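You operate a simulated robot arm through the tools that you are given. There is no shell and no other tool. Be economical: measure what you need, move in short steps, check, and stop when the job is done.

You run a simulated two-armed robot. Do the job below in one go: nothing can be reset, and whatever is moved stays where it is left.

## Task
Turn the air on at 4 bar, float the table and level it.
Fine: watch for the FLOAT lamp; ALONG 0 and ACROSS 0, with the purple and yellow knobs alone.

The check looks at the end state, three seconds after you hand in, the way a careful person would. Anything else that was tipped, shoved, dropped, spilled or broken makes it a failure.

## Robot
Two 7-joint arms with fingered hands on one trunk, on a base that drives. Base frame: it is fixed to the floor where the robot stands at the start and does not move with it; the origin is under the middle of the robot, x ahead of it, y to its left, z up. Units: mm, rad, N and s.
The left shoulder is at the start at [60, 176, 975], the right one opposite. With the tool pointing down near the work surface each hand reaches from about 440 to 960 mm from the robot's upright axis, wherever it stands, measured 20 degrees to its own side. Places, roughly: air control panel [800, -400, 800]; air supply lever [600, 0, 800]; black panel knob [700, -100, 800]; float lever [700, -300, 800]; purple panel knob [900, -700, 800]; white panel knob [800, -600, 800]; yellow panel knob [800, -500, 800]. Payload 4 kg a hand.
The tool frame of a hand sits at the grasp point between the pads (the TCP): z along the fingers, y along the line on which they close. The tips reach 37 mm beyond it. Largest opening 124 mm; the body of the gripper starts 43 mm behind the TCP. The gripper is a hand of 3 fingers: y runs from the thumb to the fingers, the wrist lies at [-15, -108, -202] in the tool frame.
Orientation is that of the tool frame in the base frame, as [roll, pitch, yaw] about the fixed x, y, z axes, in that order (R = Rz(yaw) Ry(pitch) Rx(roll)). With the fingers straight down and the wrist toward the robot, the tool's x, y and z point along [0, 1, 0], [1, 0, 0] and [0, 0, -1] of the base frame.

## Interface
- The arms move only by the tool apply_moves. It takes "left_commands", "right_commands" or both (then of equal length, played together; a hand with none holds still); each is a list of rows, each an object of numbers (a shift or turn left out is 0): "dx", "dy", "dz": the shift along the base's x, y, z in mm; "ax", "ay", "az": the turn, a rotation vector about the base's x, y, z in rad. In form: [{"dx": .., "dy": .., "dz": .., "ax": .., "ay": .., "az": ..}, ...]. A call has 1 to 12 rows; each row shifts and turns the commanded pose from where the row before left it. A row lasts 0.2 s, in which the tool goes at most 50 mm and 0.15 rad; a call with a longer step from one row to the next is refused whole. Where a pose cannot be reached the arm comes as near as it can. A force on the tool above 40 N (or 10 N above the force at the start of the call, whichever is more), or a blocked arm, ends the call early, and 0.2 s more pass. In this call time passes only in rows, and 0.2 s behind the last. It gives the time, the measured TCP pose, the force on the tool (base axes), the opening and the grip force at its end, in the units of the frame above (readings bear some noise), with the torque about the TCP (base axes, N m) and any sound that the robot's microphone picked up.
- Cameras (640 x 400 px; columns grow to the right, rows downward): "scene" is now at [42, -24.3, 1612.8]; the picture's right is [-0.32, -0.95, -0.00], its down [-0.74, 0.25, -0.63] and it looks along [0.59, -0.20, -0.78] (base axes); focal length 260 px, centre (320, 200). "left" rides on the left gripper at [-64, -76, -136] in its tool frame; the picture's right is [-0.84, -0.26, 0.48], its down [0.48, -0.76, 0.43] and it looks along [0.26, 0.60, 0.76] (tool axes); focal length 256 px, centre (320, 200). "right" rides on the right gripper at [64, -76, -137] in its tool frame; the picture's right is [-0.84, 0.26, -0.48], its down [-0.48, -0.76, 0.43] and it looks along [-0.26, 0.60, 0.76] (tool axes); focal length 256 px, centre (320, 200).
- camera(camera): a new picture of that camera. It takes no simulated time.
- move_column(by): slides the trunk up (or, below 0, down) by that many mm; the arms and the scene camera ride with it, the base frame stays. It gives what a move gives, with no picture.
- drive_base(legs): drives the robot by 1 to 6 legs, each [ahead, left, turn to the left] in mm, mm and rad, along the robot's own axes; the way and the turn of a leg run together, so that a leg with both is an arc; at most 1500 mm and 3.142 rad a leg. The arms and the cameras ride along, it lands a little off, and it stops where it bumps. It gives what a move gives.
- set_fingers(index, middle, thumb_bend, thumb_turn, hand): sets how far each is bent, from 0 (flat) to 1 (curled in); at 0.3 the hand is open as for a grip, at 0.7 the pads meet at the TCP. One left out holds its place. A second passes; each finger stops where it meets its share of the squeeze, and holds until it gets a number again. It is the only way to open and close the hand. It gives what a move gives, with no picture; readings hold the bend of each and the force on the fingers (four entries, about 0 where the hand has none), thumb and palm. thumb_turn goes from beside the hand (0) to across from the fingers (1), as for a grip.
- turn_head(pan, tilt): turns the head with the scene camera to pan (to the left, within 1.501 rad either way) and tilt (down, from -0.506 to 1.204), counted from straight ahead of the robot. It gives what a move gives.
- point_at(camera, pixels): for up to 12 pixels [column, row] of the newest picture of that camera ("zoom" is the newest enlarged one), the place [x, y, z] in the base frame of the surface seen there, good to about 2 mm. It takes no simulated time.
- zoom(camera, box): a new picture of the part [left, top, right, bottom] of that camera's present view, enlarged. It takes no simulated time.
- job_done(): hands the job in; it is judged then, once.

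Work in short steps. Measure before you move; look again where a grasp or a placing could have gone wrong, and mend it. You have 80 turns and 58 pictures in all, those below and enlarged ones among them. Open the grippers and draw the arms clear of the work before you hand the job in, unless the task says otherwise; then end with one line.

The tools are called after ">>>" as name(argument=value, ...) on one line, values as JSON. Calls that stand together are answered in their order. apply_moves: Moves the arms, as the interface text tells. Its arguments: {"type":"object","properties":{"left_commands":{"type":"array","items":{"type":"object","properties":{"dx":{"type":"number"},"dy":{"type":"number"},"dz":{"type":"number"},"ax":{"type":"number"},"ay":{"type":"number"},"az":{"type":"number"}}}},"right_commands":{"type":"array","items":{"type":"object","properties":{"dx":{"type":"number"},"dy":{"type":"number"},"dz":{"type":"number"},"ax":{"type":"number"},"ay":{"type":"number"},"az":{"type":"number"}}}}},"required":[]} The other tools are called the same way: move_column (by) slides the trunk up or down; set_fingers (index, middle, thumb_bend, thumb_turn, hand) moves the fingers one by one; drive_base (legs) drives the base; turn_head (pan, tilt) turns the head that bears the scene camera; camera (camera) takes a picture; point_at (camera, pixels) gives the place of the surface under pixels of a picture; zoom (camera, box) takes an enlarged picture of a part of a camera's view; job_done () hands the job in.

At the start:

```text
clock: 0.0
left_tool_pos: [604.3, -93.5, 1003.6]
left_tcp_rot: [-3.141, 0.0, 1.572]
left_wrist_force: [1.5, 0.8, 0.6]
left_torque: [0.02, 0.03, 0.03]
left_opening: 123.7
left_finger_force: 0.1
left_shape: jaw
left_bend: [0.3, 0.3, 0.3, 0.98]
left_finger forces: [0.0, 0.0, 0.0, 0.0, 0.0, 0.0]
right_tool_pos: [380.2, -504.0, 1067.1]
right_tcp_rot: [-3.14, 0.0, 1.572]
right_wrist_force: [0.1, -0.1, 0.1]
right_torque: [0.0, 0.0, -0.02]
right_opening: 123.7
right_finger_force: 0.0
right_shape: jaw
right_bend: [0.3, 0.3, 0.3, 0.98]
right_finger forces: [0.0, 0.0, 0.1, 0.1, 0.1, 0.0]
trunk travel left (down, up): [-500.0, 90.0]
robot x, y, heading: [-1.8, -0.4, -0.0]
head pan, tilt: [-0.328, 0.892]
```

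scene: 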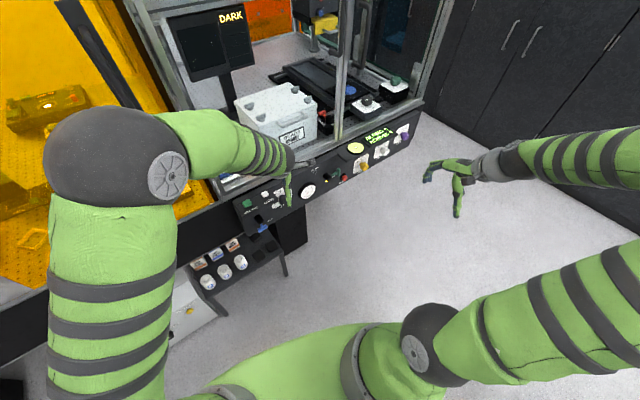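
right: 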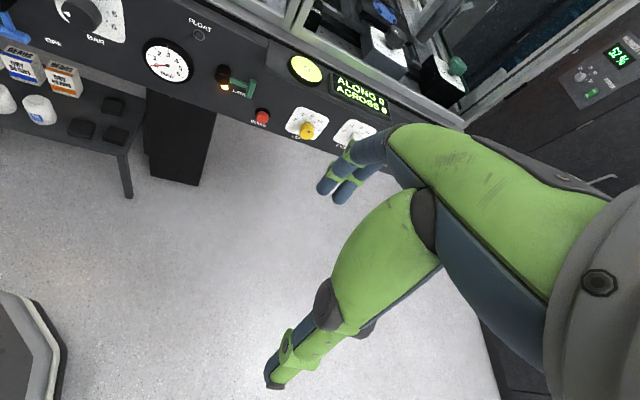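
left: 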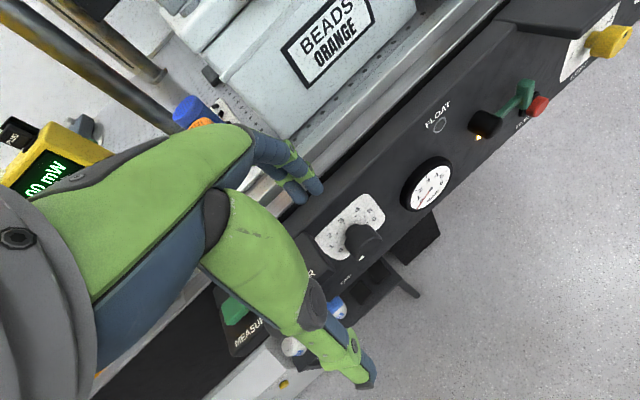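

The panel runs diagonally from about (240,200) to (410,130) in the scene picture. I enlarge it to read labels and find controls.

>>> zoom(camera="scene", box=[220, 110, 430, 240])

>>> zoom(camera="right", box=[0, 0, 420, 220])

>>> zoom(camera="left", box=[200, 60, 640, 380])

```text
3.05 times, centred on (325, 175) of scene
```

zoom: 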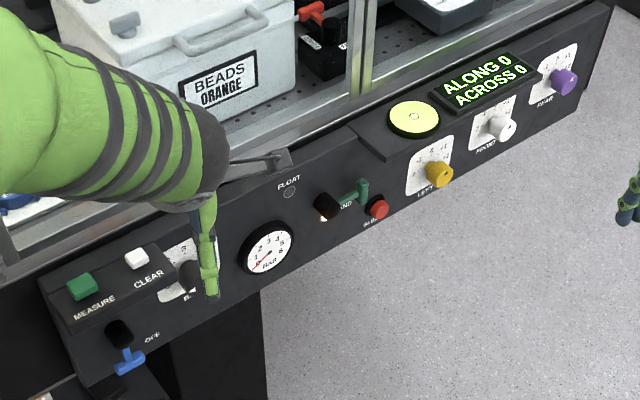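

```text
1.52 times, centred on (210, 110) of right
```

zoom: 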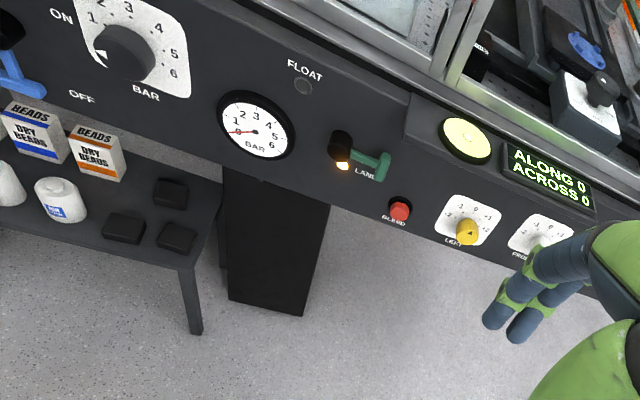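

```text
1.25 times, centred on (420, 220) of left
```

zoom: 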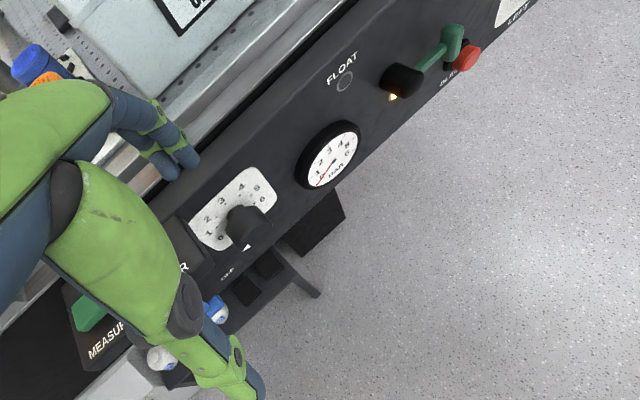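

The left arm hides part of the panel; I first draw it back and up, then take points.

>>> apply_moves(left_commands=[{"dz": 30}, {"dx": -40, "dy": 20}, {"dx": -40, "dy": 30}, {"dx": -40, "dy": 30}, {"dx": -40, "dy": 30}, {"dx": -30, "dy": 30}, {"dy": 40}])

>>> camera(camera="scene")

>>> zoom(camera="scene", box=[220, 110, 430, 240])

```text
clock: 1.6
left_tool_pos: [410.7, 84.1, 1034.5]
left_tcp_rot: [-3.14, 0.0, 1.57]
left_wrist_force: [0.4, 0.8, 0.3]
left_torque: [-0.03, 0.0, -0.03]
left_opening: 123.6
left_finger_force: 0.2
left_shape: jaw
left_bend: [0.3, 0.3, 0.3, 0.98]
left_finger forces: [0.0, 0.0, 0.0, 0.0, 0.1, 0.0]
right_tool_pos: [378.1, -504.3, 1066.0]
right_tcp_rot: [-3.139, 0.0, 1.57]
right_wrist_force: [-0.4, 0.5, 0.4]
right_torque: [-0.01, 0.01, -0.02]
right_opening: 123.9
right_finger_force: 0.1
right_shape: jaw
right_bend: [0.3, 0.3, 0.3, 0.98]
right_finger forces: [0.0, 0.0, 0.1, 0.0, 0.0, 0.0]
trunk travel left (down, up): [-500.0, 90.0]
robot x, y, heading: [-2.0, 0.3, -0.001]
head pan, tilt: [-0.328, 0.892]
```

```text
51 pictures are left
```

scene: 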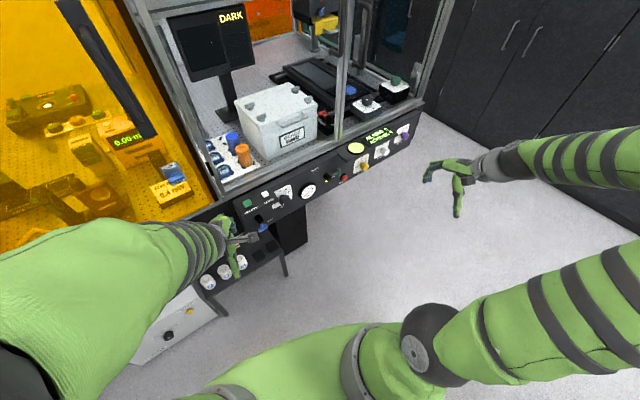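

```text
3.05 times, centred on (325, 175) of scene
```

zoom: 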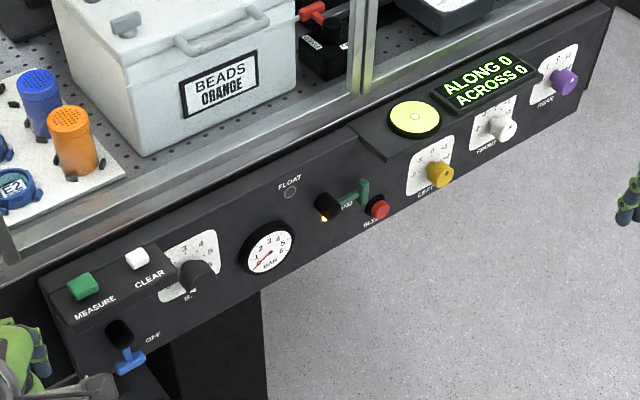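

Clear view now. I measure the controls and panel face in the zoom.

>>> point_at(camera="zoom", pixels=[[120, 332], [130, 360], [198, 274], [200, 240], [325, 205], [363, 187], [437, 174], [430, 150], [507, 128], [563, 82], [310, 235], [550, 105]])

>>> point_at(camera="zoom", pixels=[[230, 210], [240, 295], [380, 208], [270, 245], [360, 165], [290, 192], [118, 370], [147, 353], [415, 120], [350, 215]])

```text
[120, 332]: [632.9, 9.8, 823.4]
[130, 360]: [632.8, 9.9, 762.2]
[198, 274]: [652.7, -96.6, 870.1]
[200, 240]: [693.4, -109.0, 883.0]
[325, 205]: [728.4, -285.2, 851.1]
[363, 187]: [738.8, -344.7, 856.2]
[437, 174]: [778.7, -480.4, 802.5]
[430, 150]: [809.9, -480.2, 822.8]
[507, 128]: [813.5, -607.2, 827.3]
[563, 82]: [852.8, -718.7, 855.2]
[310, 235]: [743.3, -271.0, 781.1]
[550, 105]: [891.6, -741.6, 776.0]
```

```text
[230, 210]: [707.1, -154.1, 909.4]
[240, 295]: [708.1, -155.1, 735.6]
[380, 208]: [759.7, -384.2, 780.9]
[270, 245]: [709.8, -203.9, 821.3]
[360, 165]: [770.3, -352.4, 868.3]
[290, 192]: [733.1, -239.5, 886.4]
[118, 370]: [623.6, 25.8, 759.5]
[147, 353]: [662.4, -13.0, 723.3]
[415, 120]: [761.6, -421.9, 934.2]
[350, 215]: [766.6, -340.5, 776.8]
```

The panel is a vertical face with direction u≈(0.30,-0.954). I plan to square the robot to it; first check the free room on the right (cabinets).

>>> point_at(camera="scene", pixels=[[480, 150], [540, 180], [600, 225], [630, 60], [560, 40], [440, 180], [300, 300], [285, 270], [165, 340]])

>>> turn_head(pan=-1.2, tilt=0.6)

>>> camera(camera="scene")

```text
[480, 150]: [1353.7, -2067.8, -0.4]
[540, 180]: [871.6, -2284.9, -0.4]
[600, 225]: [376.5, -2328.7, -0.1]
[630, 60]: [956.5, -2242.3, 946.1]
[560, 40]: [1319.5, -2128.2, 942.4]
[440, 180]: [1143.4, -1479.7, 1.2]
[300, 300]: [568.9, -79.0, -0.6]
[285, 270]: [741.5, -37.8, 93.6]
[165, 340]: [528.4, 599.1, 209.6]
```

```text
clock: 2.8
left_tool_pos: [410.5, 83.1, 1034.3]
left_tcp_rot: [-3.139, -0.001, 1.571]
left_wrist_force: [0.1, -0.1, 0.0]
left_torque: [0.02, -0.03, -0.02]
left_opening: 123.7
left_finger_force: 0.1
left_shape: jaw
left_bend: [0.3, 0.3, 0.3, 0.98]
left_finger forces: [0.0, 0.0, 0.1, 0.0, 0.0, 0.1]
right_tool_pos: [379.0, -505.1, 1065.8]
right_tcp_rot: [-3.141, -0.001, 1.571]
right_wrist_force: [-0.7, 0.8, -0.5]
right_torque: [-0.01, -0.02, -0.02]
right_opening: 123.5
right_finger_force: 0.0
right_shape: jaw
right_bend: [0.3, 0.3, 0.3, 0.98]
right_finger forces: [0.0, 0.0, 0.0, 0.0, 0.1, 0.0]
trunk travel left (down, up): [-500.0, 90.0]
robot x, y, heading: [-0.5, -1.4, -0.003]
head pan, tilt: [-1.201, 0.6]
```

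```text
49 pictures are left
```

scene: 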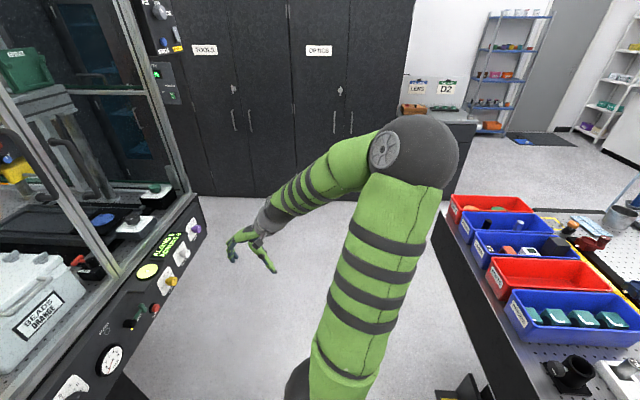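

Cabinets are far, but a bench stands right/behind. I measure its edge before driving.

>>> point_at(camera="scene", pixels=[[436, 222], [470, 320], [515, 395], [450, 205], [440, 115], [460, 390], [400, 150], [320, 235]])

```text
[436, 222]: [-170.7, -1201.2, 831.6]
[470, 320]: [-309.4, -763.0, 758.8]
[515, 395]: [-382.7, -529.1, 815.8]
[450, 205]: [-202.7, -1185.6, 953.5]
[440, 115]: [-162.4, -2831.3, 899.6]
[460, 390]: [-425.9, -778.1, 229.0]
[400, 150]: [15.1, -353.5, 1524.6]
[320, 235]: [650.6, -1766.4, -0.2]
```

Bench edge is at 524 mm behind along the panel normal, the panel 628 ahead: there is a corridor. I turn square to the panel, then slide 560 right and 40 back.

>>> drive_base(legs=[[0, 0, 0.305], [-40, -560, 0]])

>>> turn_head(pan=0.0, tilt=0.75)

>>> camera(camera="scene")

```text
clock: 7.0
left_tool_pos: [497.6, -337.3, 1033.5]
left_tcp_rot: [-3.14, -0.002, 1.882]
left_wrist_force: [-0.5, -0.6, -1.1]
left_torque: [-0.01, -0.02, 0.02]
left_opening: 123.5
left_finger_force: 0.1
left_shape: jaw
left_bend: [0.3, 0.3, 0.3, 0.98]
left_finger forces: [0.0, 0.0, 0.1, 0.0, 0.1, 0.0]
right_tool_pos: [647.1, -905.9, 1065.4]
right_tcp_rot: [-3.142, 0.0, 1.881]
right_wrist_force: [-0.2, -0.1, -1.1]
right_torque: [-0.03, -0.01, 0.0]
right_opening: 123.7
right_finger_force: 0.0
right_shape: jaw
right_bend: [0.3, 0.3, 0.3, 0.98]
right_finger forces: [0.0, 0.0, 0.0, 0.0, 0.1, 0.1]
trunk travel left (down, up): [-500.0, 90.0]
robot x, y, heading: [131.8, -543.0, 0.312]
head pan, tilt: [-1.201, 0.6]
```

```text
clock: 8.4
left_tool_pos: [497.8, -337.1, 1034.6]
left_tcp_rot: [-3.141, -0.002, 1.882]
left_wrist_force: [0.1, 0.3, -0.2]
left_torque: [-0.02, -0.02, -0.03]
left_opening: 123.8
left_finger_force: 0.1
left_shape: jaw
left_bend: [0.3, 0.3, 0.3, 0.98]
left_finger forces: [0.0, 0.0, 0.0, 0.0, 0.1, 0.0]
right_tool_pos: [647.0, -906.4, 1067.2]
right_tcp_rot: [-3.141, -0.001, 1.88]
right_wrist_force: [0.0, 0.5, -0.2]
right_torque: [0.0, 0.03, 0.01]
right_opening: 123.9
right_finger_force: 0.1
right_shape: jaw
right_bend: [0.3, 0.3, 0.3, 0.98]
right_finger forces: [0.0, 0.0, 0.0, 0.0, 0.0, 0.1]
trunk travel left (down, up): [-500.0, 90.0]
robot x, y, heading: [130.8, -542.1, 0.316]
head pan, tilt: [0.0, 0.75]
```

```text
48 pictures are left
```

scene: 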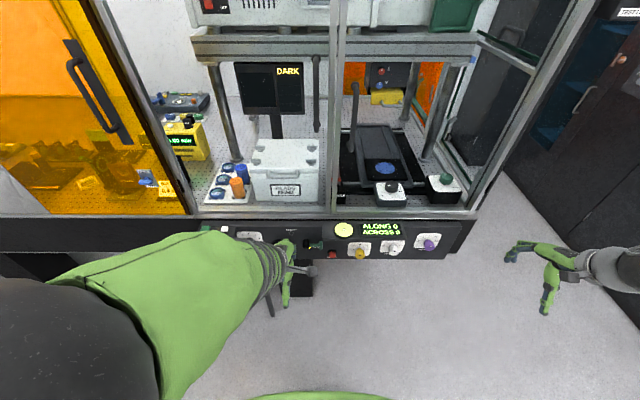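

Square to the panel now. I rotate both hands so the fingers point at the panel (thumb below), moving them slightly forward and sideways toward the black and purple knobs while staying high.

>>> apply_moves(left_commands=[{"dx": 2.5, "dy": 18, "ax": 0.0438, "ay": -0.136}, {"dx": 2.5, "dy": 18, "ax": 0.0438, "ay": -0.136}, {"dx": 2.5, "dy": 18, "ax": 0.0438, "ay": -0.136}, {"dx": 2.5, "dy": 18, "ax": 0.0438, "ay": -0.136}, {"dx": 2.5, "dy": 18, "ax": 0.0438, "ay": -0.136}, {"dx": 2.5, "dy": 18, "ax": 0.0438, "ay": -0.136}, {"dx": 2.5, "dy": 18, "ax": 0.0438, "ay": -0.136}, {"dx": 2.5, "dy": 18, "ax": 0.0438, "ay": -0.136}, {"dx": 2.5, "dy": 18, "ax": 0.0438, "ay": -0.136}, {"dx": 2.5, "dy": 18, "ax": 0.0438, "ay": -0.136}, {"dx": 2.5, "dy": 18, "ax": 0.0438, "ay": -0.136}], right_commands=[{"dx": 4.5, "dy": 12, "ax": 0.0438, "ay": -0.136}, {"dx": 4.5, "dy": 12, "ax": 0.0438, "ay": -0.136}, {"dx": 4.5, "dy": 12, "ax": 0.0438, "ay": -0.136}, {"dx": 4.5, "dy": 12, "ax": 0.0438, "ay": -0.136}, {"dx": 4.5, "dy": 12, "ax": 0.0438, "ay": -0.136}, {"dx": 4.5, "dy": 12, "ax": 0.0438, "ay": -0.136}, {"dx": 4.5, "dy": 12, "ax": 0.0438, "ay": -0.136}, {"dx": 4.5, "dy": 12, "ax": 0.0438, "ay": -0.136}, {"dx": 4.5, "dy": 12, "ax": 0.0438, "ay": -0.136}, {"dx": 4.5, "dy": 12, "ax": 0.0438, "ay": -0.136}, {"dx": 4.5, "dy": 12, "ax": 0.0438, "ay": -0.136}])

>>> camera(camera="scene")

>>> camera(camera="left")

```text
clock: 10.8
left_tool_pos: [644.0, -155.3, 1058.8]
left_tcp_rot: [1.571, -0.002, 1.884]
left_wrist_force: [0.3, 0.2, 0.1]
left_torque: [0.05, 0.04, 0.02]
left_opening: 123.6
left_finger_force: 0.0
left_shape: jaw
left_bend: [0.3, 0.3, 0.3, 0.98]
left_finger forces: [0.0, 0.0, 0.0, 0.0, 0.0, 0.1]
left hand out of reach, approached as far as the arm can: row 1, 2, 3, 4, 5, 6
right_tool_pos: [722.3, -795.4, 1067.1]
right_tcp_rot: [1.569, -0.002, 1.887]
right_wrist_force: [0.1, 0.0, -0.1]
right_torque: [0.0, 0.01, -0.01]
right_opening: 123.5
right_finger_force: 0.1
right_shape: jaw
right_bend: [0.3, 0.3, 0.3, 0.98]
right_finger forces: [0.0, 0.0, 0.1, 0.0, 0.0, 0.0]
right hand out of reach, approached as far as the arm can: row 4, 5, 6, 7
trunk travel left (down, up): [-500.0, 90.0]
robot x, y, heading: [133.0, -541.0, 0.307]
head pan, tilt: [0.0, 0.75]
```

```text
47 pictures are left
```

scene: 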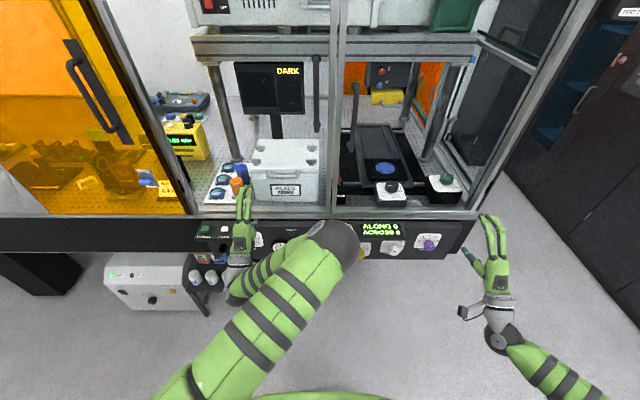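

```text
46 pictures are left
```

left: 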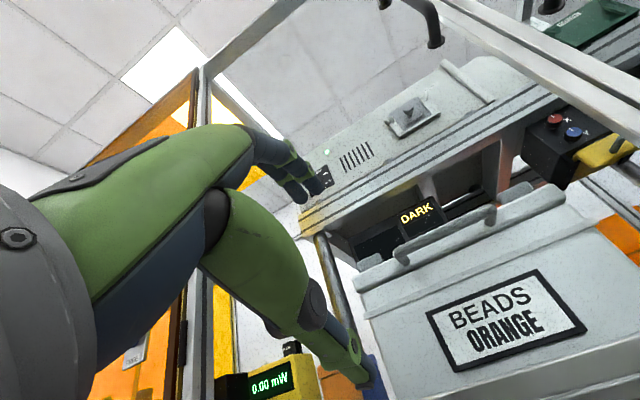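

Both hands now point at the panel. The left command drifted toward 644; I draw it back 70 and left 120, clear of the glass, then view the levers.

>>> apply_moves(left_commands=[{"dx": -33, "dy": -11}, {"dx": -33, "dy": -11}, {"dx": -14, "dy": 45}, {"dx": -14, "dy": 45}, {"dx": -14, "dy": 45}])

>>> zoom(camera="scene", box=[180, 210, 340, 310])

>>> camera(camera="left")

```text
clock: 12.0
left_tool_pos: [535.9, -40.2, 1055.7]
left_tcp_rot: [1.573, -0.001, 1.882]
left_wrist_force: [-0.6, 0.1, -0.5]
left_torque: [0.04, 0.0, -0.01]
left_opening: 123.8
left_finger_force: 0.0
left_shape: jaw
left_bend: [0.3, 0.3, 0.3, 0.98]
left_finger forces: [0.1, 0.0, 0.0, 0.0, 0.0, 0.0]
right_tool_pos: [722.0, -794.9, 1067.6]
right_tcp_rot: [1.571, 0.001, 1.881]
right_wrist_force: [-0.2, 0.4, -0.2]
right_torque: [0.02, 0.01, 0.02]
right_opening: 123.8
right_finger_force: 0.1
right_shape: jaw
right_bend: [0.3, 0.3, 0.3, 0.98]
right_finger forces: [0.1, 0.0, 0.1, 0.1, 0.1, 0.1]
trunk travel left (down, up): [-500.0, 90.0]
robot x, y, heading: [134.3, -542.3, 0.307]
head pan, tilt: [0.0, 0.75]
```

```text
4.00 times, centred on (260, 260) of scene
```

zoom: 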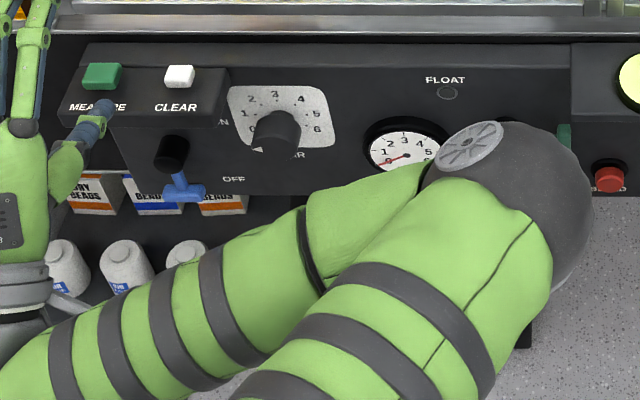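

```text
44 pictures are left
```

left: 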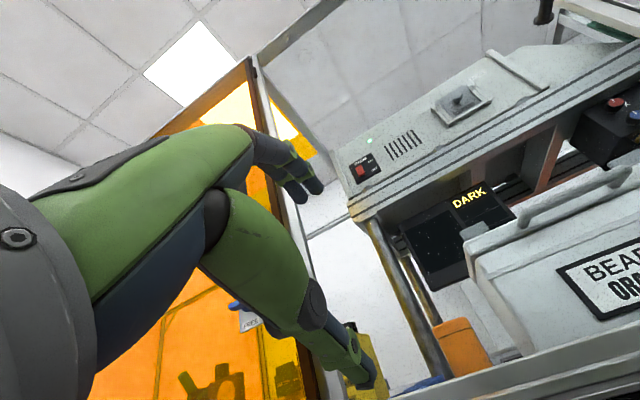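

The left elbow sits in front of the gauge: too cramped. I measure labels, elbow and lever ends, to plan backing off.

>>> point_at(camera="zoom", pixels=[[222, 123], [233, 180], [172, 145], [172, 165], [180, 180], [170, 192], [203, 192], [470, 145], [565, 140], [275, 130], [445, 92], [500, 290]])

>>> drive_base(legs=[[-100, 0, 0]])

>>> camera(camera="scene")

```text
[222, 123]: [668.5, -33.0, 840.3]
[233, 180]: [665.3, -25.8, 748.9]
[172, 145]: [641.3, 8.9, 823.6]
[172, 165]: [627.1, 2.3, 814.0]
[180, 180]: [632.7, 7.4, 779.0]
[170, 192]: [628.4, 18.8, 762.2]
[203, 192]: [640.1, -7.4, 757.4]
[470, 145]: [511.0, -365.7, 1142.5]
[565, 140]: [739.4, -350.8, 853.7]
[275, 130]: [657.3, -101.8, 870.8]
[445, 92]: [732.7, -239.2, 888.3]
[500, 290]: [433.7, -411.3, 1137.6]
```

```text
clock: 13.1
left_tool_pos: [442.1, -70.6, 1057.1]
left_tcp_rot: [1.573, -0.001, 1.884]
left_wrist_force: [-0.2, 0.5, 1.0]
left_torque: [-0.01, 0.01, 0.02]
left_opening: 123.8
left_finger_force: 0.0
left_shape: jaw
left_bend: [0.3, 0.3, 0.3, 0.98]
left_finger forces: [0.0, 0.1, 0.0, 0.0, 0.1, 0.0]
right_tool_pos: [626.9, -826.5, 1067.8]
right_tcp_rot: [1.569, -0.002, 1.883]
right_wrist_force: [0.8, 0.4, 0.0]
right_torque: [-0.02, 0.0, 0.0]
right_opening: 123.6
right_finger_force: 0.0
right_shape: jaw
right_bend: [0.3, 0.3, 0.3, 0.98]
right_finger forces: [0.0, 0.0, 0.0, 0.1, 0.1, 0.0]
trunk travel left (down, up): [-500.0, 90.0]
robot x, y, heading: [39.1, -571.5, 0.31]
head pan, tilt: [0.0, 0.75]
```

```text
43 pictures are left
```

scene: 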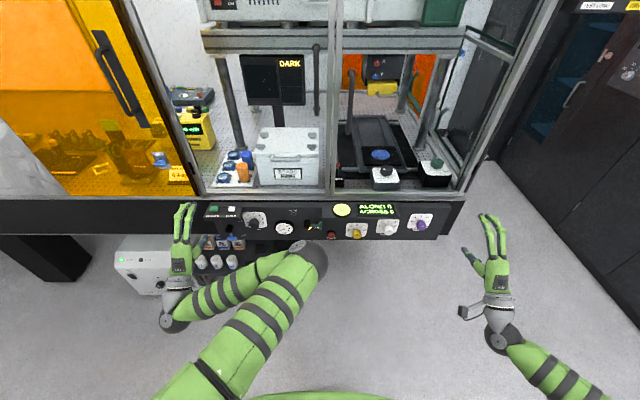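

Backing off gave room. I check what stands below the panel near the blue lever (boxes at about (210,243), bottles (200,262)).

>>> zoom(camera="scene", box=[180, 190, 340, 290])

>>> point_at(camera="scene", pixels=[[209, 243], [223, 243], [237, 243], [201, 262], [216, 262], [232, 262], [241, 263], [230, 285], [250, 250]])

```text
4.00 times, centred on (260, 240) of scene
```

zoom: 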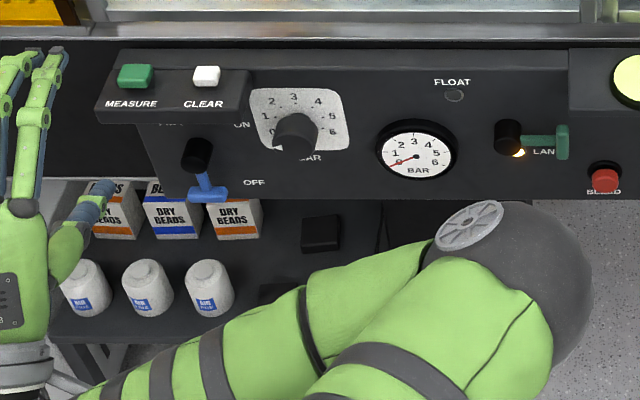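

```text
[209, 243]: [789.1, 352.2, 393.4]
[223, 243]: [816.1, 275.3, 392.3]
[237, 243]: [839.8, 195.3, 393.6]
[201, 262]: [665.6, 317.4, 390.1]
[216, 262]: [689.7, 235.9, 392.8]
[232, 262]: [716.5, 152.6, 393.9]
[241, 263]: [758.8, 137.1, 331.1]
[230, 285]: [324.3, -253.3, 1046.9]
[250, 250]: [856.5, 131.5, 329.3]
```

All objects below the panel are under z≈420, so the horizontal hand is safe. I close the left hand into a beak, measure the button box, and lower the hand to lever height, standing off from the panel.

>>> point_at(camera="zoom", pixels=[[130, 103], [240, 105], [235, 118], [200, 155], [197, 168], [513, 138], [540, 142], [563, 128], [563, 155], [605, 180], [295, 135], [262, 120]])

>>> set_fingers(hand="left", index=0.7, middle=0.7, thumb_bend=0.7, thumb_turn=1.0)

>>> apply_moves(left_commands=[{"dx": -2.4, "dy": 7.8, "dz": -36.5}, {"dx": -2.4, "dy": 7.8, "dz": -36.5}, {"dx": -2.4, "dy": 7.8, "dz": -36.5}, {"dx": -2.4, "dy": 7.8, "dz": -36.5}, {"dx": -2.4, "dy": 7.8, "dz": -36.5}, {"dx": -2.4, "dy": 7.8, "dz": -36.5}, {"dx": -2.4, "dy": 7.8, "dz": -36.5}, {"dx": -2.4, "dy": 7.8, "dz": -36.5}])

>>> camera(camera="left")

>>> camera(camera="scene")

```text
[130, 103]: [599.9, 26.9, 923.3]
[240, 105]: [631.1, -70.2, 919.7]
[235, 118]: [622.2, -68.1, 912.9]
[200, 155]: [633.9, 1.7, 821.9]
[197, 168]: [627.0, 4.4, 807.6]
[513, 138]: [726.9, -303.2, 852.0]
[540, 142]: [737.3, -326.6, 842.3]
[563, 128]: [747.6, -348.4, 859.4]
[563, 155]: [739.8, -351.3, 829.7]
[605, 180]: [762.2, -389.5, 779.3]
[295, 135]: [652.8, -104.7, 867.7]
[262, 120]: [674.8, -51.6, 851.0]
```

```text
clock: 14.1
left_tool_pos: [443.0, -70.3, 1057.9]
left_tcp_rot: [1.572, 0.0, 1.879]
left_wrist_force: [0.2, -0.3, -0.3]
left_torque: [0.01, 0.01, 0.0]
left_opening: 2.3
left_finger_force: 0.0
left_shape: fingers
left_bend: [0.7, 0.7, 0.7, 1.0]
left_finger forces: [0.1, 0.0, 0.0, 0.0, 0.0, 0.0]
right_tool_pos: [627.7, -825.9, 1066.9]
right_tcp_rot: [1.571, -0.001, 1.88]
right_wrist_force: [-0.7, -0.7, -0.6]
right_torque: [0.01, -0.03, 0.02]
right_opening: 123.7
right_finger_force: 0.0
right_shape: jaw
right_bend: [0.3, 0.3, 0.3, 0.98]
right_finger forces: [0.1, 0.0, 0.1, 0.0, 0.0, 0.0]
trunk travel left (down, up): [-500.0, 90.0]
robot x, y, heading: [36.0, -574.7, 0.311]
head pan, tilt: [0.0, 0.75]
```

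```text
clock: 15.9
left_tool_pos: [494.2, 9.9, 817.1]
left_tcp_rot: [1.577, 0.002, 1.885]
left_wrist_force: [-0.4, -0.1, 0.2]
left_torque: [-0.03, 0.0, -0.03]
left_opening: 1.9
left_finger_force: 0.0
left_shape: fingers
left_bend: [0.7, 0.7, 0.7, 1.0]
left_finger forces: [0.0, 0.0, 0.0, 0.0, 0.1, 0.1]
left hand out of reach, approached as far as the arm can: row 4, 5, 6, 7, 8
right_tool_pos: [627.7, -826.9, 1066.0]
right_tcp_rot: [1.571, 0.001, 1.879]
right_wrist_force: [0.0, 0.8, 0.7]
right_torque: [0.02, 0.04, -0.01]
right_opening: 123.8
right_finger_force: 0.1
right_shape: jaw
right_bend: [0.3, 0.3, 0.3, 0.98]
right_finger forces: [0.0, 0.0, 0.1, 0.0, 0.0, 0.0]
trunk travel left (down, up): [-500.0, 90.0]
robot x, y, heading: [35.8, -570.3, 0.314]
head pan, tilt: [0.0, 0.75]
```

```text
41 pictures are left
```

left: 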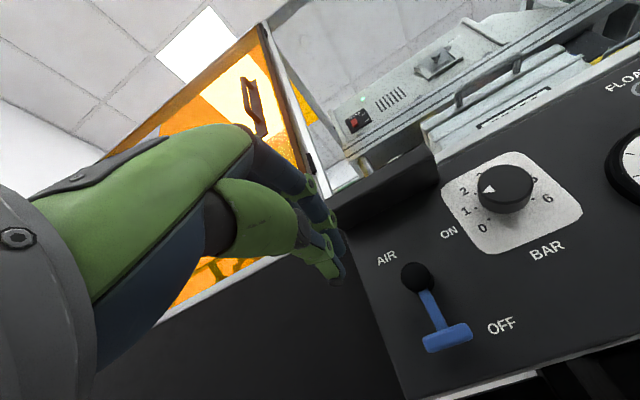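

```text
40 pictures are left
```

scene: 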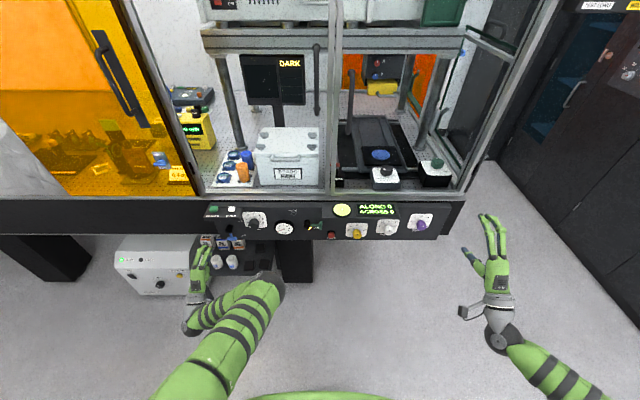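

The left camera shows the blue lever at OFF (T-bar (447,338), hub (417,275)); ON is upper right, so it swings counterclockwise to point right. I approach to left of the T-bar, still short of the panel.

>>> apply_moves(left_commands=[{"dx": 15, "dy": 6, "dz": -13}, {"dx": 15, "dy": 6, "dz": -13}, {"dx": 15, "dy": 6, "dz": -13}, {"dx": 16, "dy": 5, "dz": -13}])

```text
clock: 16.9
left_tool_pos: [558.5, 35.6, 768.5]
left_tcp_rot: [1.574, -0.002, 1.881]
left_wrist_force: [0.3, 0.4, 0.2]
left_torque: [-0.04, 0.01, 0.04]
left_opening: 2.0
left_finger_force: 0.0
left_shape: fingers
left_bend: [0.7, 0.7, 0.7, 1.0]
left_finger forces: [0.0, 0.0, 0.1, 0.0, 0.0, 0.0]
right_tool_pos: [627.2, -825.7, 1066.9]
right_tcp_rot: [1.571, 0.0, 1.879]
right_wrist_force: [-0.2, -0.3, -0.4]
right_torque: [0.02, 0.0, 0.01]
right_opening: 123.6
right_finger_force: 0.0
right_shape: jaw
right_bend: [0.3, 0.3, 0.3, 0.98]
right_finger forces: [0.0, 0.1, 0.0, 0.0, 0.0, 0.1]
trunk travel left (down, up): [-500.0, 90.0]
robot x, y, heading: [37.8, -571.1, 0.314]
head pan, tilt: [0.0, 0.75]
```

Pose reached exactly. I go forward 38 mm beside the lever and look.

>>> apply_moves(left_commands=[{"dx": 12, "dy": 4}, {"dx": 12, "dy": 4}, {"dx": 12, "dy": 4}])

>>> camera(camera="left")

>>> zoom(camera="scene", box=[180, 195, 276, 255])

```text
clock: 17.7
left_tool_pos: [591.7, 46.0, 768.5]
left_tcp_rot: [1.572, 0.0, 1.884]
left_wrist_force: [-0.1, 0.9, -0.3]
left_torque: [0.02, 0.0, -0.03]
left_opening: 2.0
left_finger_force: 0.1
left_shape: fingers
left_bend: [0.7, 0.7, 0.7, 1.0]
left_finger forces: [0.0, 0.0, 0.0, 0.0, 0.0, 0.1]
right_tool_pos: [628.2, -826.0, 1066.6]
right_tcp_rot: [1.571, -0.001, 1.882]
right_wrist_force: [-0.7, 1.1, 0.1]
right_torque: [-0.01, -0.05, -0.02]
right_opening: 123.6
right_finger_force: 0.0
right_shape: jaw
right_bend: [0.3, 0.3, 0.3, 0.98]
right_finger forces: [0.1, 0.0, 0.0, 0.1, 0.0, 0.0]
trunk travel left (down, up): [-500.0, 90.0]
robot x, y, heading: [36.2, -572.0, 0.312]
head pan, tilt: [0.0, 0.75]
```

```text
39 pictures are left
```

left: 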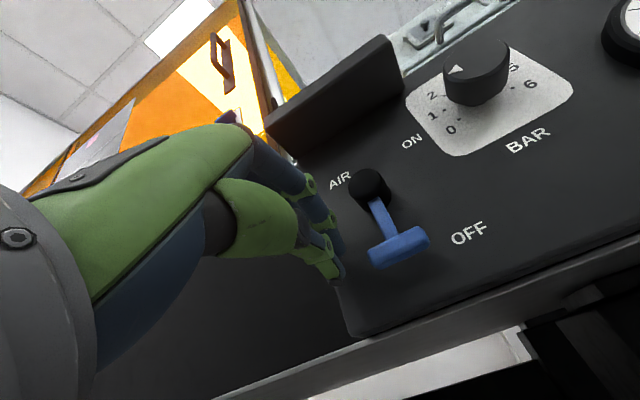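

```text
6.67 times, centred on (228, 225) of scene
```

zoom: 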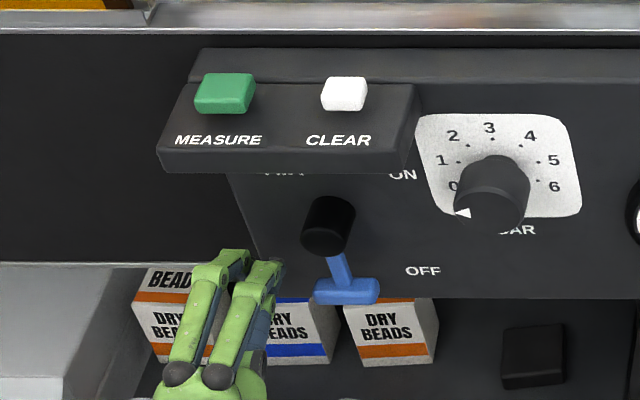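

Fingertips are beside the T-bar with about 15 mm gap. I sweep the beak along the lever's arc: right, then up under it.

>>> apply_moves(left_commands=[{"dx": 4.8, "dy": 1.5}, {"dx": 5.2, "dy": -16.6, "dz": -3}, {"dx": 4.2, "dy": -13.4, "dz": -7}, {"dx": 4.7, "dy": -14.9, "dz": -3.3}, {"dx": 4.7, "dy": -15, "dz": 0.9}, {"dx": 4.5, "dy": -14.3, "dz": 5}, {"dx": 4, "dy": -12.6, "dz": 8.4}, {"dx": 3.2, "dy": -10, "dz": 12}])

>>> camera(camera="left")

>>> zoom(camera="scene", box=[200, 195, 328, 275])

```text
clock: 19.5
left_tool_pos: [617.9, -34.0, 777.1]
left_tcp_rot: [1.575, -0.003, 1.904]
left_wrist_force: [-15.3, 9.1, 3.8]
left_torque: [-0.15, -0.48, 0.35]
left_opening: 3.1
left_finger_force: 11.8
left_shape: fingers
left_bend: [0.69, 0.7, 0.7, 1.0]
left_finger forces: [18.0, 4.5, 0.0, 0.1, 0.0, 0.0]
right_tool_pos: [628.0, -822.4, 1068.1]
right_tcp_rot: [1.571, 0.0, 1.886]
right_wrist_force: [0.6, -0.4, -0.7]
right_torque: [-0.02, -0.02, 0.01]
right_opening: 123.5
right_finger_force: 0.0
right_shape: jaw
right_bend: [0.3, 0.3, 0.3, 0.98]
right_finger forces: [0.0, 0.0, 0.1, 0.0, 0.0, 0.1]
trunk travel left (down, up): [-500.0, 90.0]
robot x, y, heading: [35.2, -573.7, 0.314]
head pan, tilt: [0.0, 0.75]
stopped in row 8 (left hand): the force on the tool passed its limit at 44 N (the readings are from after the stop); the commanded pose is now the measured one
```

```text
37 pictures are left
```

left: 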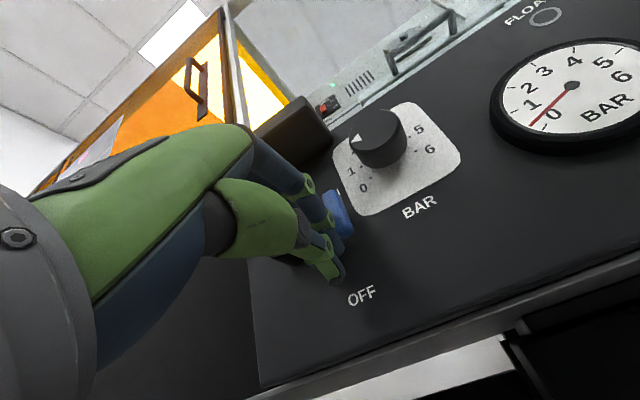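

```text
5.00 times, centred on (264, 235) of scene
```

zoom: 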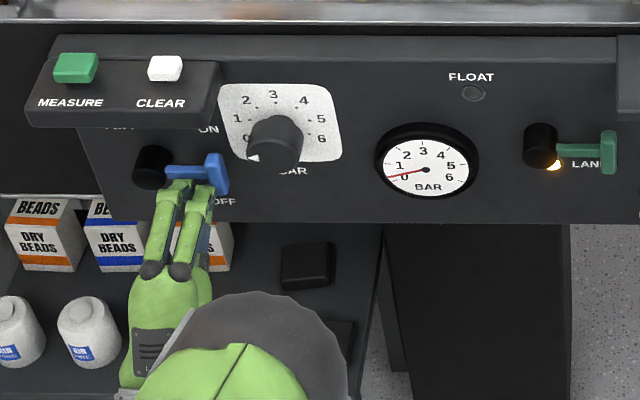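

The blue lever is now horizontal at ON, and the gauge needle has risen. I retreat down and back, then look at the regulator straight on.

>>> apply_moves(left_commands=[{"dz": -12}, {"dx": -38, "dy": -12}, {"dx": -38, "dy": -12}, {"dx": -19, "dy": -6, "dz": 20}, {"dx": 4, "dy": -14, "dz": 25}])

>>> camera(camera="left")

>>> zoom(camera="scene", box=[200, 195, 296, 255])

```text
clock: 20.7
left_tool_pos: [538.5, -78.8, 811.6]
left_tcp_rot: [1.577, -0.002, 1.898]
left_wrist_force: [-1.0, -0.4, 0.2]
left_torque: [-0.02, 0.02, -0.02]
left_opening: 2.2
left_finger_force: 0.0
left_shape: fingers
left_bend: [0.7, 0.7, 0.7, 1.0]
left_finger forces: [0.1, 0.0, 0.0, 0.1, 0.0, 0.0]
left hand out of reach, approached as far as the arm can: row 3
right_tool_pos: [628.5, -824.7, 1066.7]
right_tcp_rot: [1.57, -0.002, 1.885]
right_wrist_force: [-0.6, -0.1, -0.1]
right_torque: [-0.01, 0.01, -0.02]
right_opening: 123.7
right_finger_force: 0.1
right_shape: jaw
right_bend: [0.3, 0.3, 0.3, 0.98]
right_finger forces: [0.1, 0.0, 0.0, 0.0, 0.0, 0.0]
trunk travel left (down, up): [-500.0, 90.0]
robot x, y, heading: [37.7, -568.5, 0.316]
head pan, tilt: [0.0, 0.75]
```

```text
35 pictures are left
```

left: 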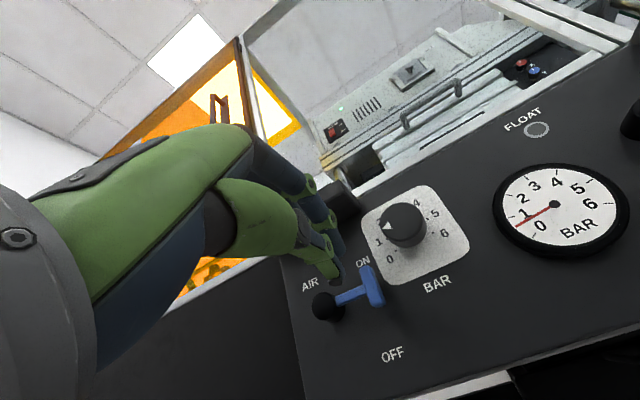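

```text
6.67 times, centred on (248, 225) of scene
```

zoom: 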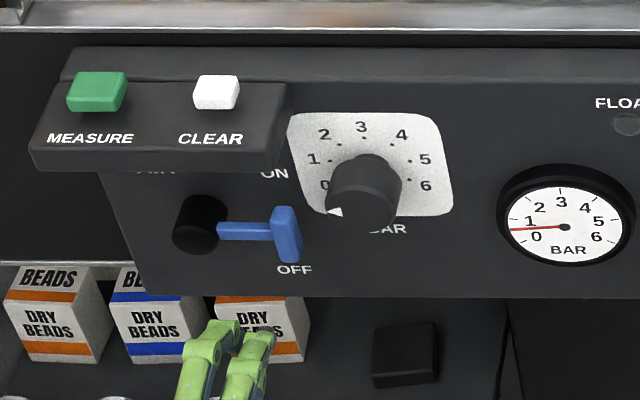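

Gauge is creeping up to about 1 (regulator pointer near 1). I measure the regulator plate and knob edges to find its axis.

>>> point_at(camera="zoom", pixels=[[291, 117], [436, 117], [450, 210], [304, 208], [332, 185], [399, 185], [365, 160], [367, 205], [367, 218], [345, 215], [390, 218]])

>>> point_at(camera="left", pixels=[[404, 221], [390, 228], [420, 215], [404, 210], [404, 235], [388, 240], [415, 203]])

```text
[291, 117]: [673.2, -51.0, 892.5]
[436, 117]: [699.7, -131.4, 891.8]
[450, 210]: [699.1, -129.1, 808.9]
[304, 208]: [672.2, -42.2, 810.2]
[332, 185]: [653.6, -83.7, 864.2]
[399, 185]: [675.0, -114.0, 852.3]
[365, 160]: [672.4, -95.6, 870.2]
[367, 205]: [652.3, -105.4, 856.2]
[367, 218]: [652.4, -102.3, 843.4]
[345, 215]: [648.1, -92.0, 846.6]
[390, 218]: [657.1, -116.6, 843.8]
```

```text
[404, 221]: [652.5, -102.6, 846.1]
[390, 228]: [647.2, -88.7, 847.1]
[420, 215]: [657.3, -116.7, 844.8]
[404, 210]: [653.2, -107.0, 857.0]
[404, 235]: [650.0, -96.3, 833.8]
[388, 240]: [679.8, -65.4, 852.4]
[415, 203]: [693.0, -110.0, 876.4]
```

Regulator axis is about (s 292, z 850), face 36 mm off the panel. I part-open the left hand and go to a pre-grasp in front of the knob rolled -60°, so that I can turn it clockwise.

>>> set_fingers(hand="left", index=0.42, middle=0.42, thumb_bend=0.42, thumb_turn=1.0)

>>> apply_moves(left_commands=[{"dx": 7.8, "dy": -5.8, "dz": 5.5, "ax": -0.142, "ay": -0.045, "az": -0.003}, {"dx": 7.8, "dy": -5.8, "dz": 5.5, "ax": -0.142, "ay": -0.045, "az": -0.003}, {"dx": 7.8, "dy": -5.8, "dz": 5.5, "ax": -0.142, "ay": -0.045, "az": -0.003}, {"dx": 7.8, "dy": -5.8, "dz": 5.5, "ax": -0.142, "ay": -0.045, "az": -0.003}, {"dx": 7.8, "dy": -5.8, "dz": 5.5, "ax": -0.142, "ay": -0.045, "az": -0.003}, {"dx": 7.8, "dy": -5.8, "dz": 5.5, "ax": -0.142, "ay": -0.045, "az": -0.003}, {"dx": 7.8, "dy": -5.8, "dz": 5.5, "ax": -0.142, "ay": -0.045, "az": -0.003}])

>>> camera(camera="left")

```text
clock: 21.7
left_tool_pos: [538.6, -79.4, 811.6]
left_tcp_rot: [1.576, -0.002, 1.899]
left_wrist_force: [0.4, 1.2, -0.8]
left_torque: [0.0, 0.02, -0.03]
left_opening: 86.8
left_finger_force: 0.0
left_shape: fingers
left_bend: [0.42, 0.42, 0.42, 0.99]
left_finger forces: [0.1, 0.0, 0.0, 0.0, 0.0, 0.0]
right_tool_pos: [628.5, -824.3, 1066.9]
right_tcp_rot: [1.571, -0.001, 1.887]
right_wrist_force: [-0.3, -0.6, -0.6]
right_torque: [-0.01, 0.0, -0.01]
right_opening: 123.6
right_finger_force: 0.2
right_shape: jaw
right_bend: [0.3, 0.3, 0.3, 0.98]
right_finger forces: [0.1, 0.0, 0.0, 0.1, 0.1, 0.1]
trunk travel left (down, up): [-500.0, 90.0]
robot x, y, heading: [36.5, -572.7, 0.312]
head pan, tilt: [0.0, 0.75]
```

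```text
clock: 23.3
left_tool_pos: [591.2, -121.4, 852.2]
left_tcp_rot: [1.594, 1.043, 1.887]
left_wrist_force: [-0.4, -0.7, -0.4]
left_torque: [0.01, 0.0, -0.03]
left_opening: 86.8
left_finger_force: 0.0
left_shape: fingers
left_bend: [0.42, 0.42, 0.42, 0.99]
left_finger forces: [0.0, 0.1, 0.0, 0.0, 0.0, 0.1]
right_tool_pos: [628.1, -824.9, 1067.5]
right_tcp_rot: [1.57, -0.003, 1.881]
right_wrist_force: [-0.9, 0.0, 0.1]
right_torque: [0.03, -0.01, 0.01]
right_opening: 123.8
right_finger_force: 0.0
right_shape: jaw
right_bend: [0.3, 0.3, 0.3, 0.98]
right_finger forces: [0.0, 0.0, 0.1, 0.0, 0.0, 0.0]
trunk travel left (down, up): [-500.0, 90.0]
robot x, y, heading: [37.3, -572.5, 0.311]
head pan, tilt: [0.0, 0.75]
```

```text
33 pictures are left
```

left: 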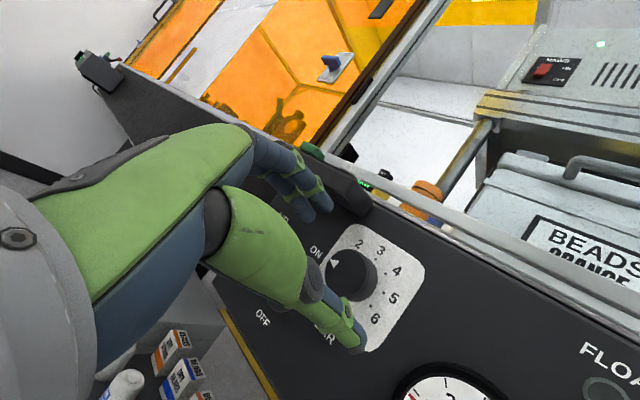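

Reach is fine. The finger tips pass close to the button box corner, so I narrow the hand a bit before moving in 58 mm over the knob.

>>> set_fingers(hand="left", index=0.49, middle=0.49, thumb_bend=0.49)

>>> apply_moves(left_commands=[{"dx": 13.8, "dy": 4.5, "dz": -0.5}, {"dx": 13.8, "dy": 4.5, "dz": -0.5}, {"dx": 13.8, "dy": 4.5, "dz": -0.5}, {"dx": 13.8, "dy": 4.5, "dz": -0.5}])

>>> zoom(camera="scene", box=[200, 195, 296, 255])

```text
clock: 24.3
left_tool_pos: [591.3, -121.4, 852.2]
left_tcp_rot: [1.589, 1.043, 1.881]
left_wrist_force: [0.0, -0.4, 0.1]
left_torque: [0.01, -0.03, 0.04]
left_opening: 65.6
left_finger_force: 0.1
left_shape: fingers
left_bend: [0.49, 0.49, 0.49, 1.0]
left_finger forces: [0.0, 0.0, 0.1, 0.1, 0.1, 0.1]
right_tool_pos: [628.1, -823.8, 1067.1]
right_tcp_rot: [1.571, -0.001, 1.886]
right_wrist_force: [0.1, -0.8, -0.1]
right_torque: [0.0, 0.01, 0.0]
right_opening: 123.6
right_finger_force: 0.0
right_shape: jaw
right_bend: [0.3, 0.3, 0.3, 0.98]
right_finger forces: [0.0, 0.0, 0.0, 0.0, 0.0, 0.1]
trunk travel left (down, up): [-500.0, 90.0]
robot x, y, heading: [41.3, -568.9, 0.309]
head pan, tilt: [0.0, 0.75]
```

```text
clock: 25.3
left_tool_pos: [645.9, -104.1, 850.4]
left_tcp_rot: [1.59, 1.043, 1.883]
left_wrist_force: [-1.4, 0.2, 0.1]
left_torque: [-0.01, -0.03, 0.07]
left_opening: 65.4
left_finger_force: 0.9
left_shape: fingers
left_bend: [0.49, 0.49, 0.49, 1.0]
left_finger forces: [0.9, 0.6, 0.1, 0.0, 0.0, 0.0]
right_tool_pos: [627.1, -824.3, 1067.5]
right_tcp_rot: [1.57, -0.001, 1.883]
right_wrist_force: [-0.2, 0.0, 0.2]
right_torque: [-0.02, -0.02, 0.03]
right_opening: 123.6
right_finger_force: 0.0
right_shape: jaw
right_bend: [0.3, 0.3, 0.3, 0.98]
right_finger forces: [0.0, 0.1, 0.0, 0.0, 0.0, 0.0]
trunk travel left (down, up): [-500.0, 90.0]
robot x, y, heading: [32.9, -573.6, 0.309]
head pan, tilt: [0.0, 0.75]
```

```text
6.67 times, centred on (248, 225) of scene
```

zoom: 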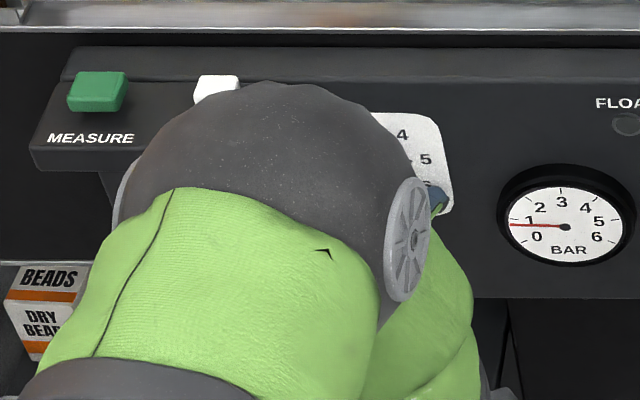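

The hand surrounds the knob with almost no force; the gauge reads about 1. I close on it and turn clockwise 60°.

>>> set_fingers(hand="left", index=0.7, middle=0.7, thumb_bend=0.7)

>>> apply_moves(left_commands=[{"ax": 0.137, "ay": 0.043}, {"ax": 0.137, "ay": 0.043}, {"ax": 0.137, "ay": 0.043}, {"ax": 0.137, "ay": 0.043}, {"ax": 0.137, "ay": 0.043}, {"ax": 0.137, "ay": 0.043}, {"ax": 0.137, "ay": 0.043}])

>>> camera(camera="left")

```text
clock: 26.3
left_tool_pos: [646.2, -102.9, 851.2]
left_tcp_rot: [1.59, 1.042, 1.881]
left_wrist_force: [1.8, -10.7, -4.5]
left_torque: [-0.04, 0.0, 0.14]
left_opening: 46.8
left_finger_force: 22.8
left_shape: fingers
left_bend: [0.62, 0.62, 0.56, 1.0]
left_finger forces: [7.8, 9.7, 0.0, 0.0, 28.4, 0.0]
right_tool_pos: [627.8, -823.8, 1066.5]
right_tcp_rot: [1.571, -0.002, 1.886]
right_wrist_force: [0.4, 0.0, 0.6]
right_torque: [-0.01, 0.0, 0.0]
right_opening: 123.7
right_finger_force: 0.0
right_shape: jaw
right_bend: [0.3, 0.3, 0.3, 0.98]
right_finger forces: [0.0, 0.1, 0.0, 0.0, 0.0, 0.0]
trunk travel left (down, up): [-500.0, 90.0]
robot x, y, heading: [35.8, -573.6, 0.313]
head pan, tilt: [0.0, 0.75]
```

```text
clock: 27.9
left_tool_pos: [647.1, -102.2, 849.9]
left_tcp_rot: [1.586, 0.035, 1.88]
left_wrist_force: [-4.6, -10.1, -18.5]
left_torque: [-0.15, 0.21, -0.1]
left_opening: 47.2
left_finger_force: 27.5
left_shape: fingers
left_bend: [0.63, 0.64, 0.55, 0.99]
left_finger forces: [8.9, 13.3, 0.0, 0.0, 33.5, 0.0]
right_tool_pos: [629.5, -823.4, 1067.9]
right_tcp_rot: [1.571, -0.001, 1.882]
right_wrist_force: [-0.5, -0.1, 0.5]
right_torque: [0.03, -0.02, 0.04]
right_opening: 123.7
right_finger_force: 0.1
right_shape: jaw
right_bend: [0.3, 0.3, 0.3, 0.98]
right_finger forces: [0.0, 0.1, 0.0, 0.0, 0.1, 0.0]
trunk travel left (down, up): [-500.0, 90.0]
robot x, y, heading: [39.8, -575.6, 0.307]
head pan, tilt: [0.0, 0.75]
```

```text
31 pictures are left
```

left: 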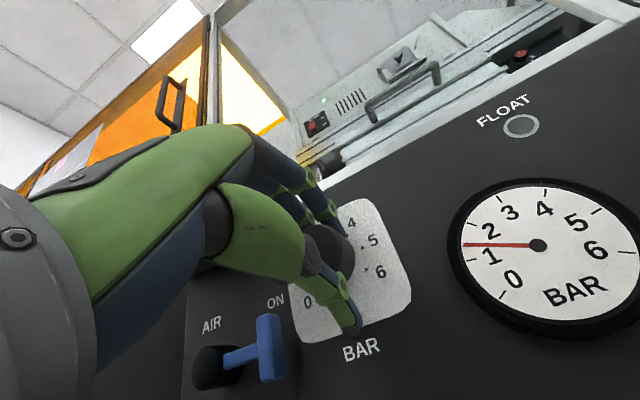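

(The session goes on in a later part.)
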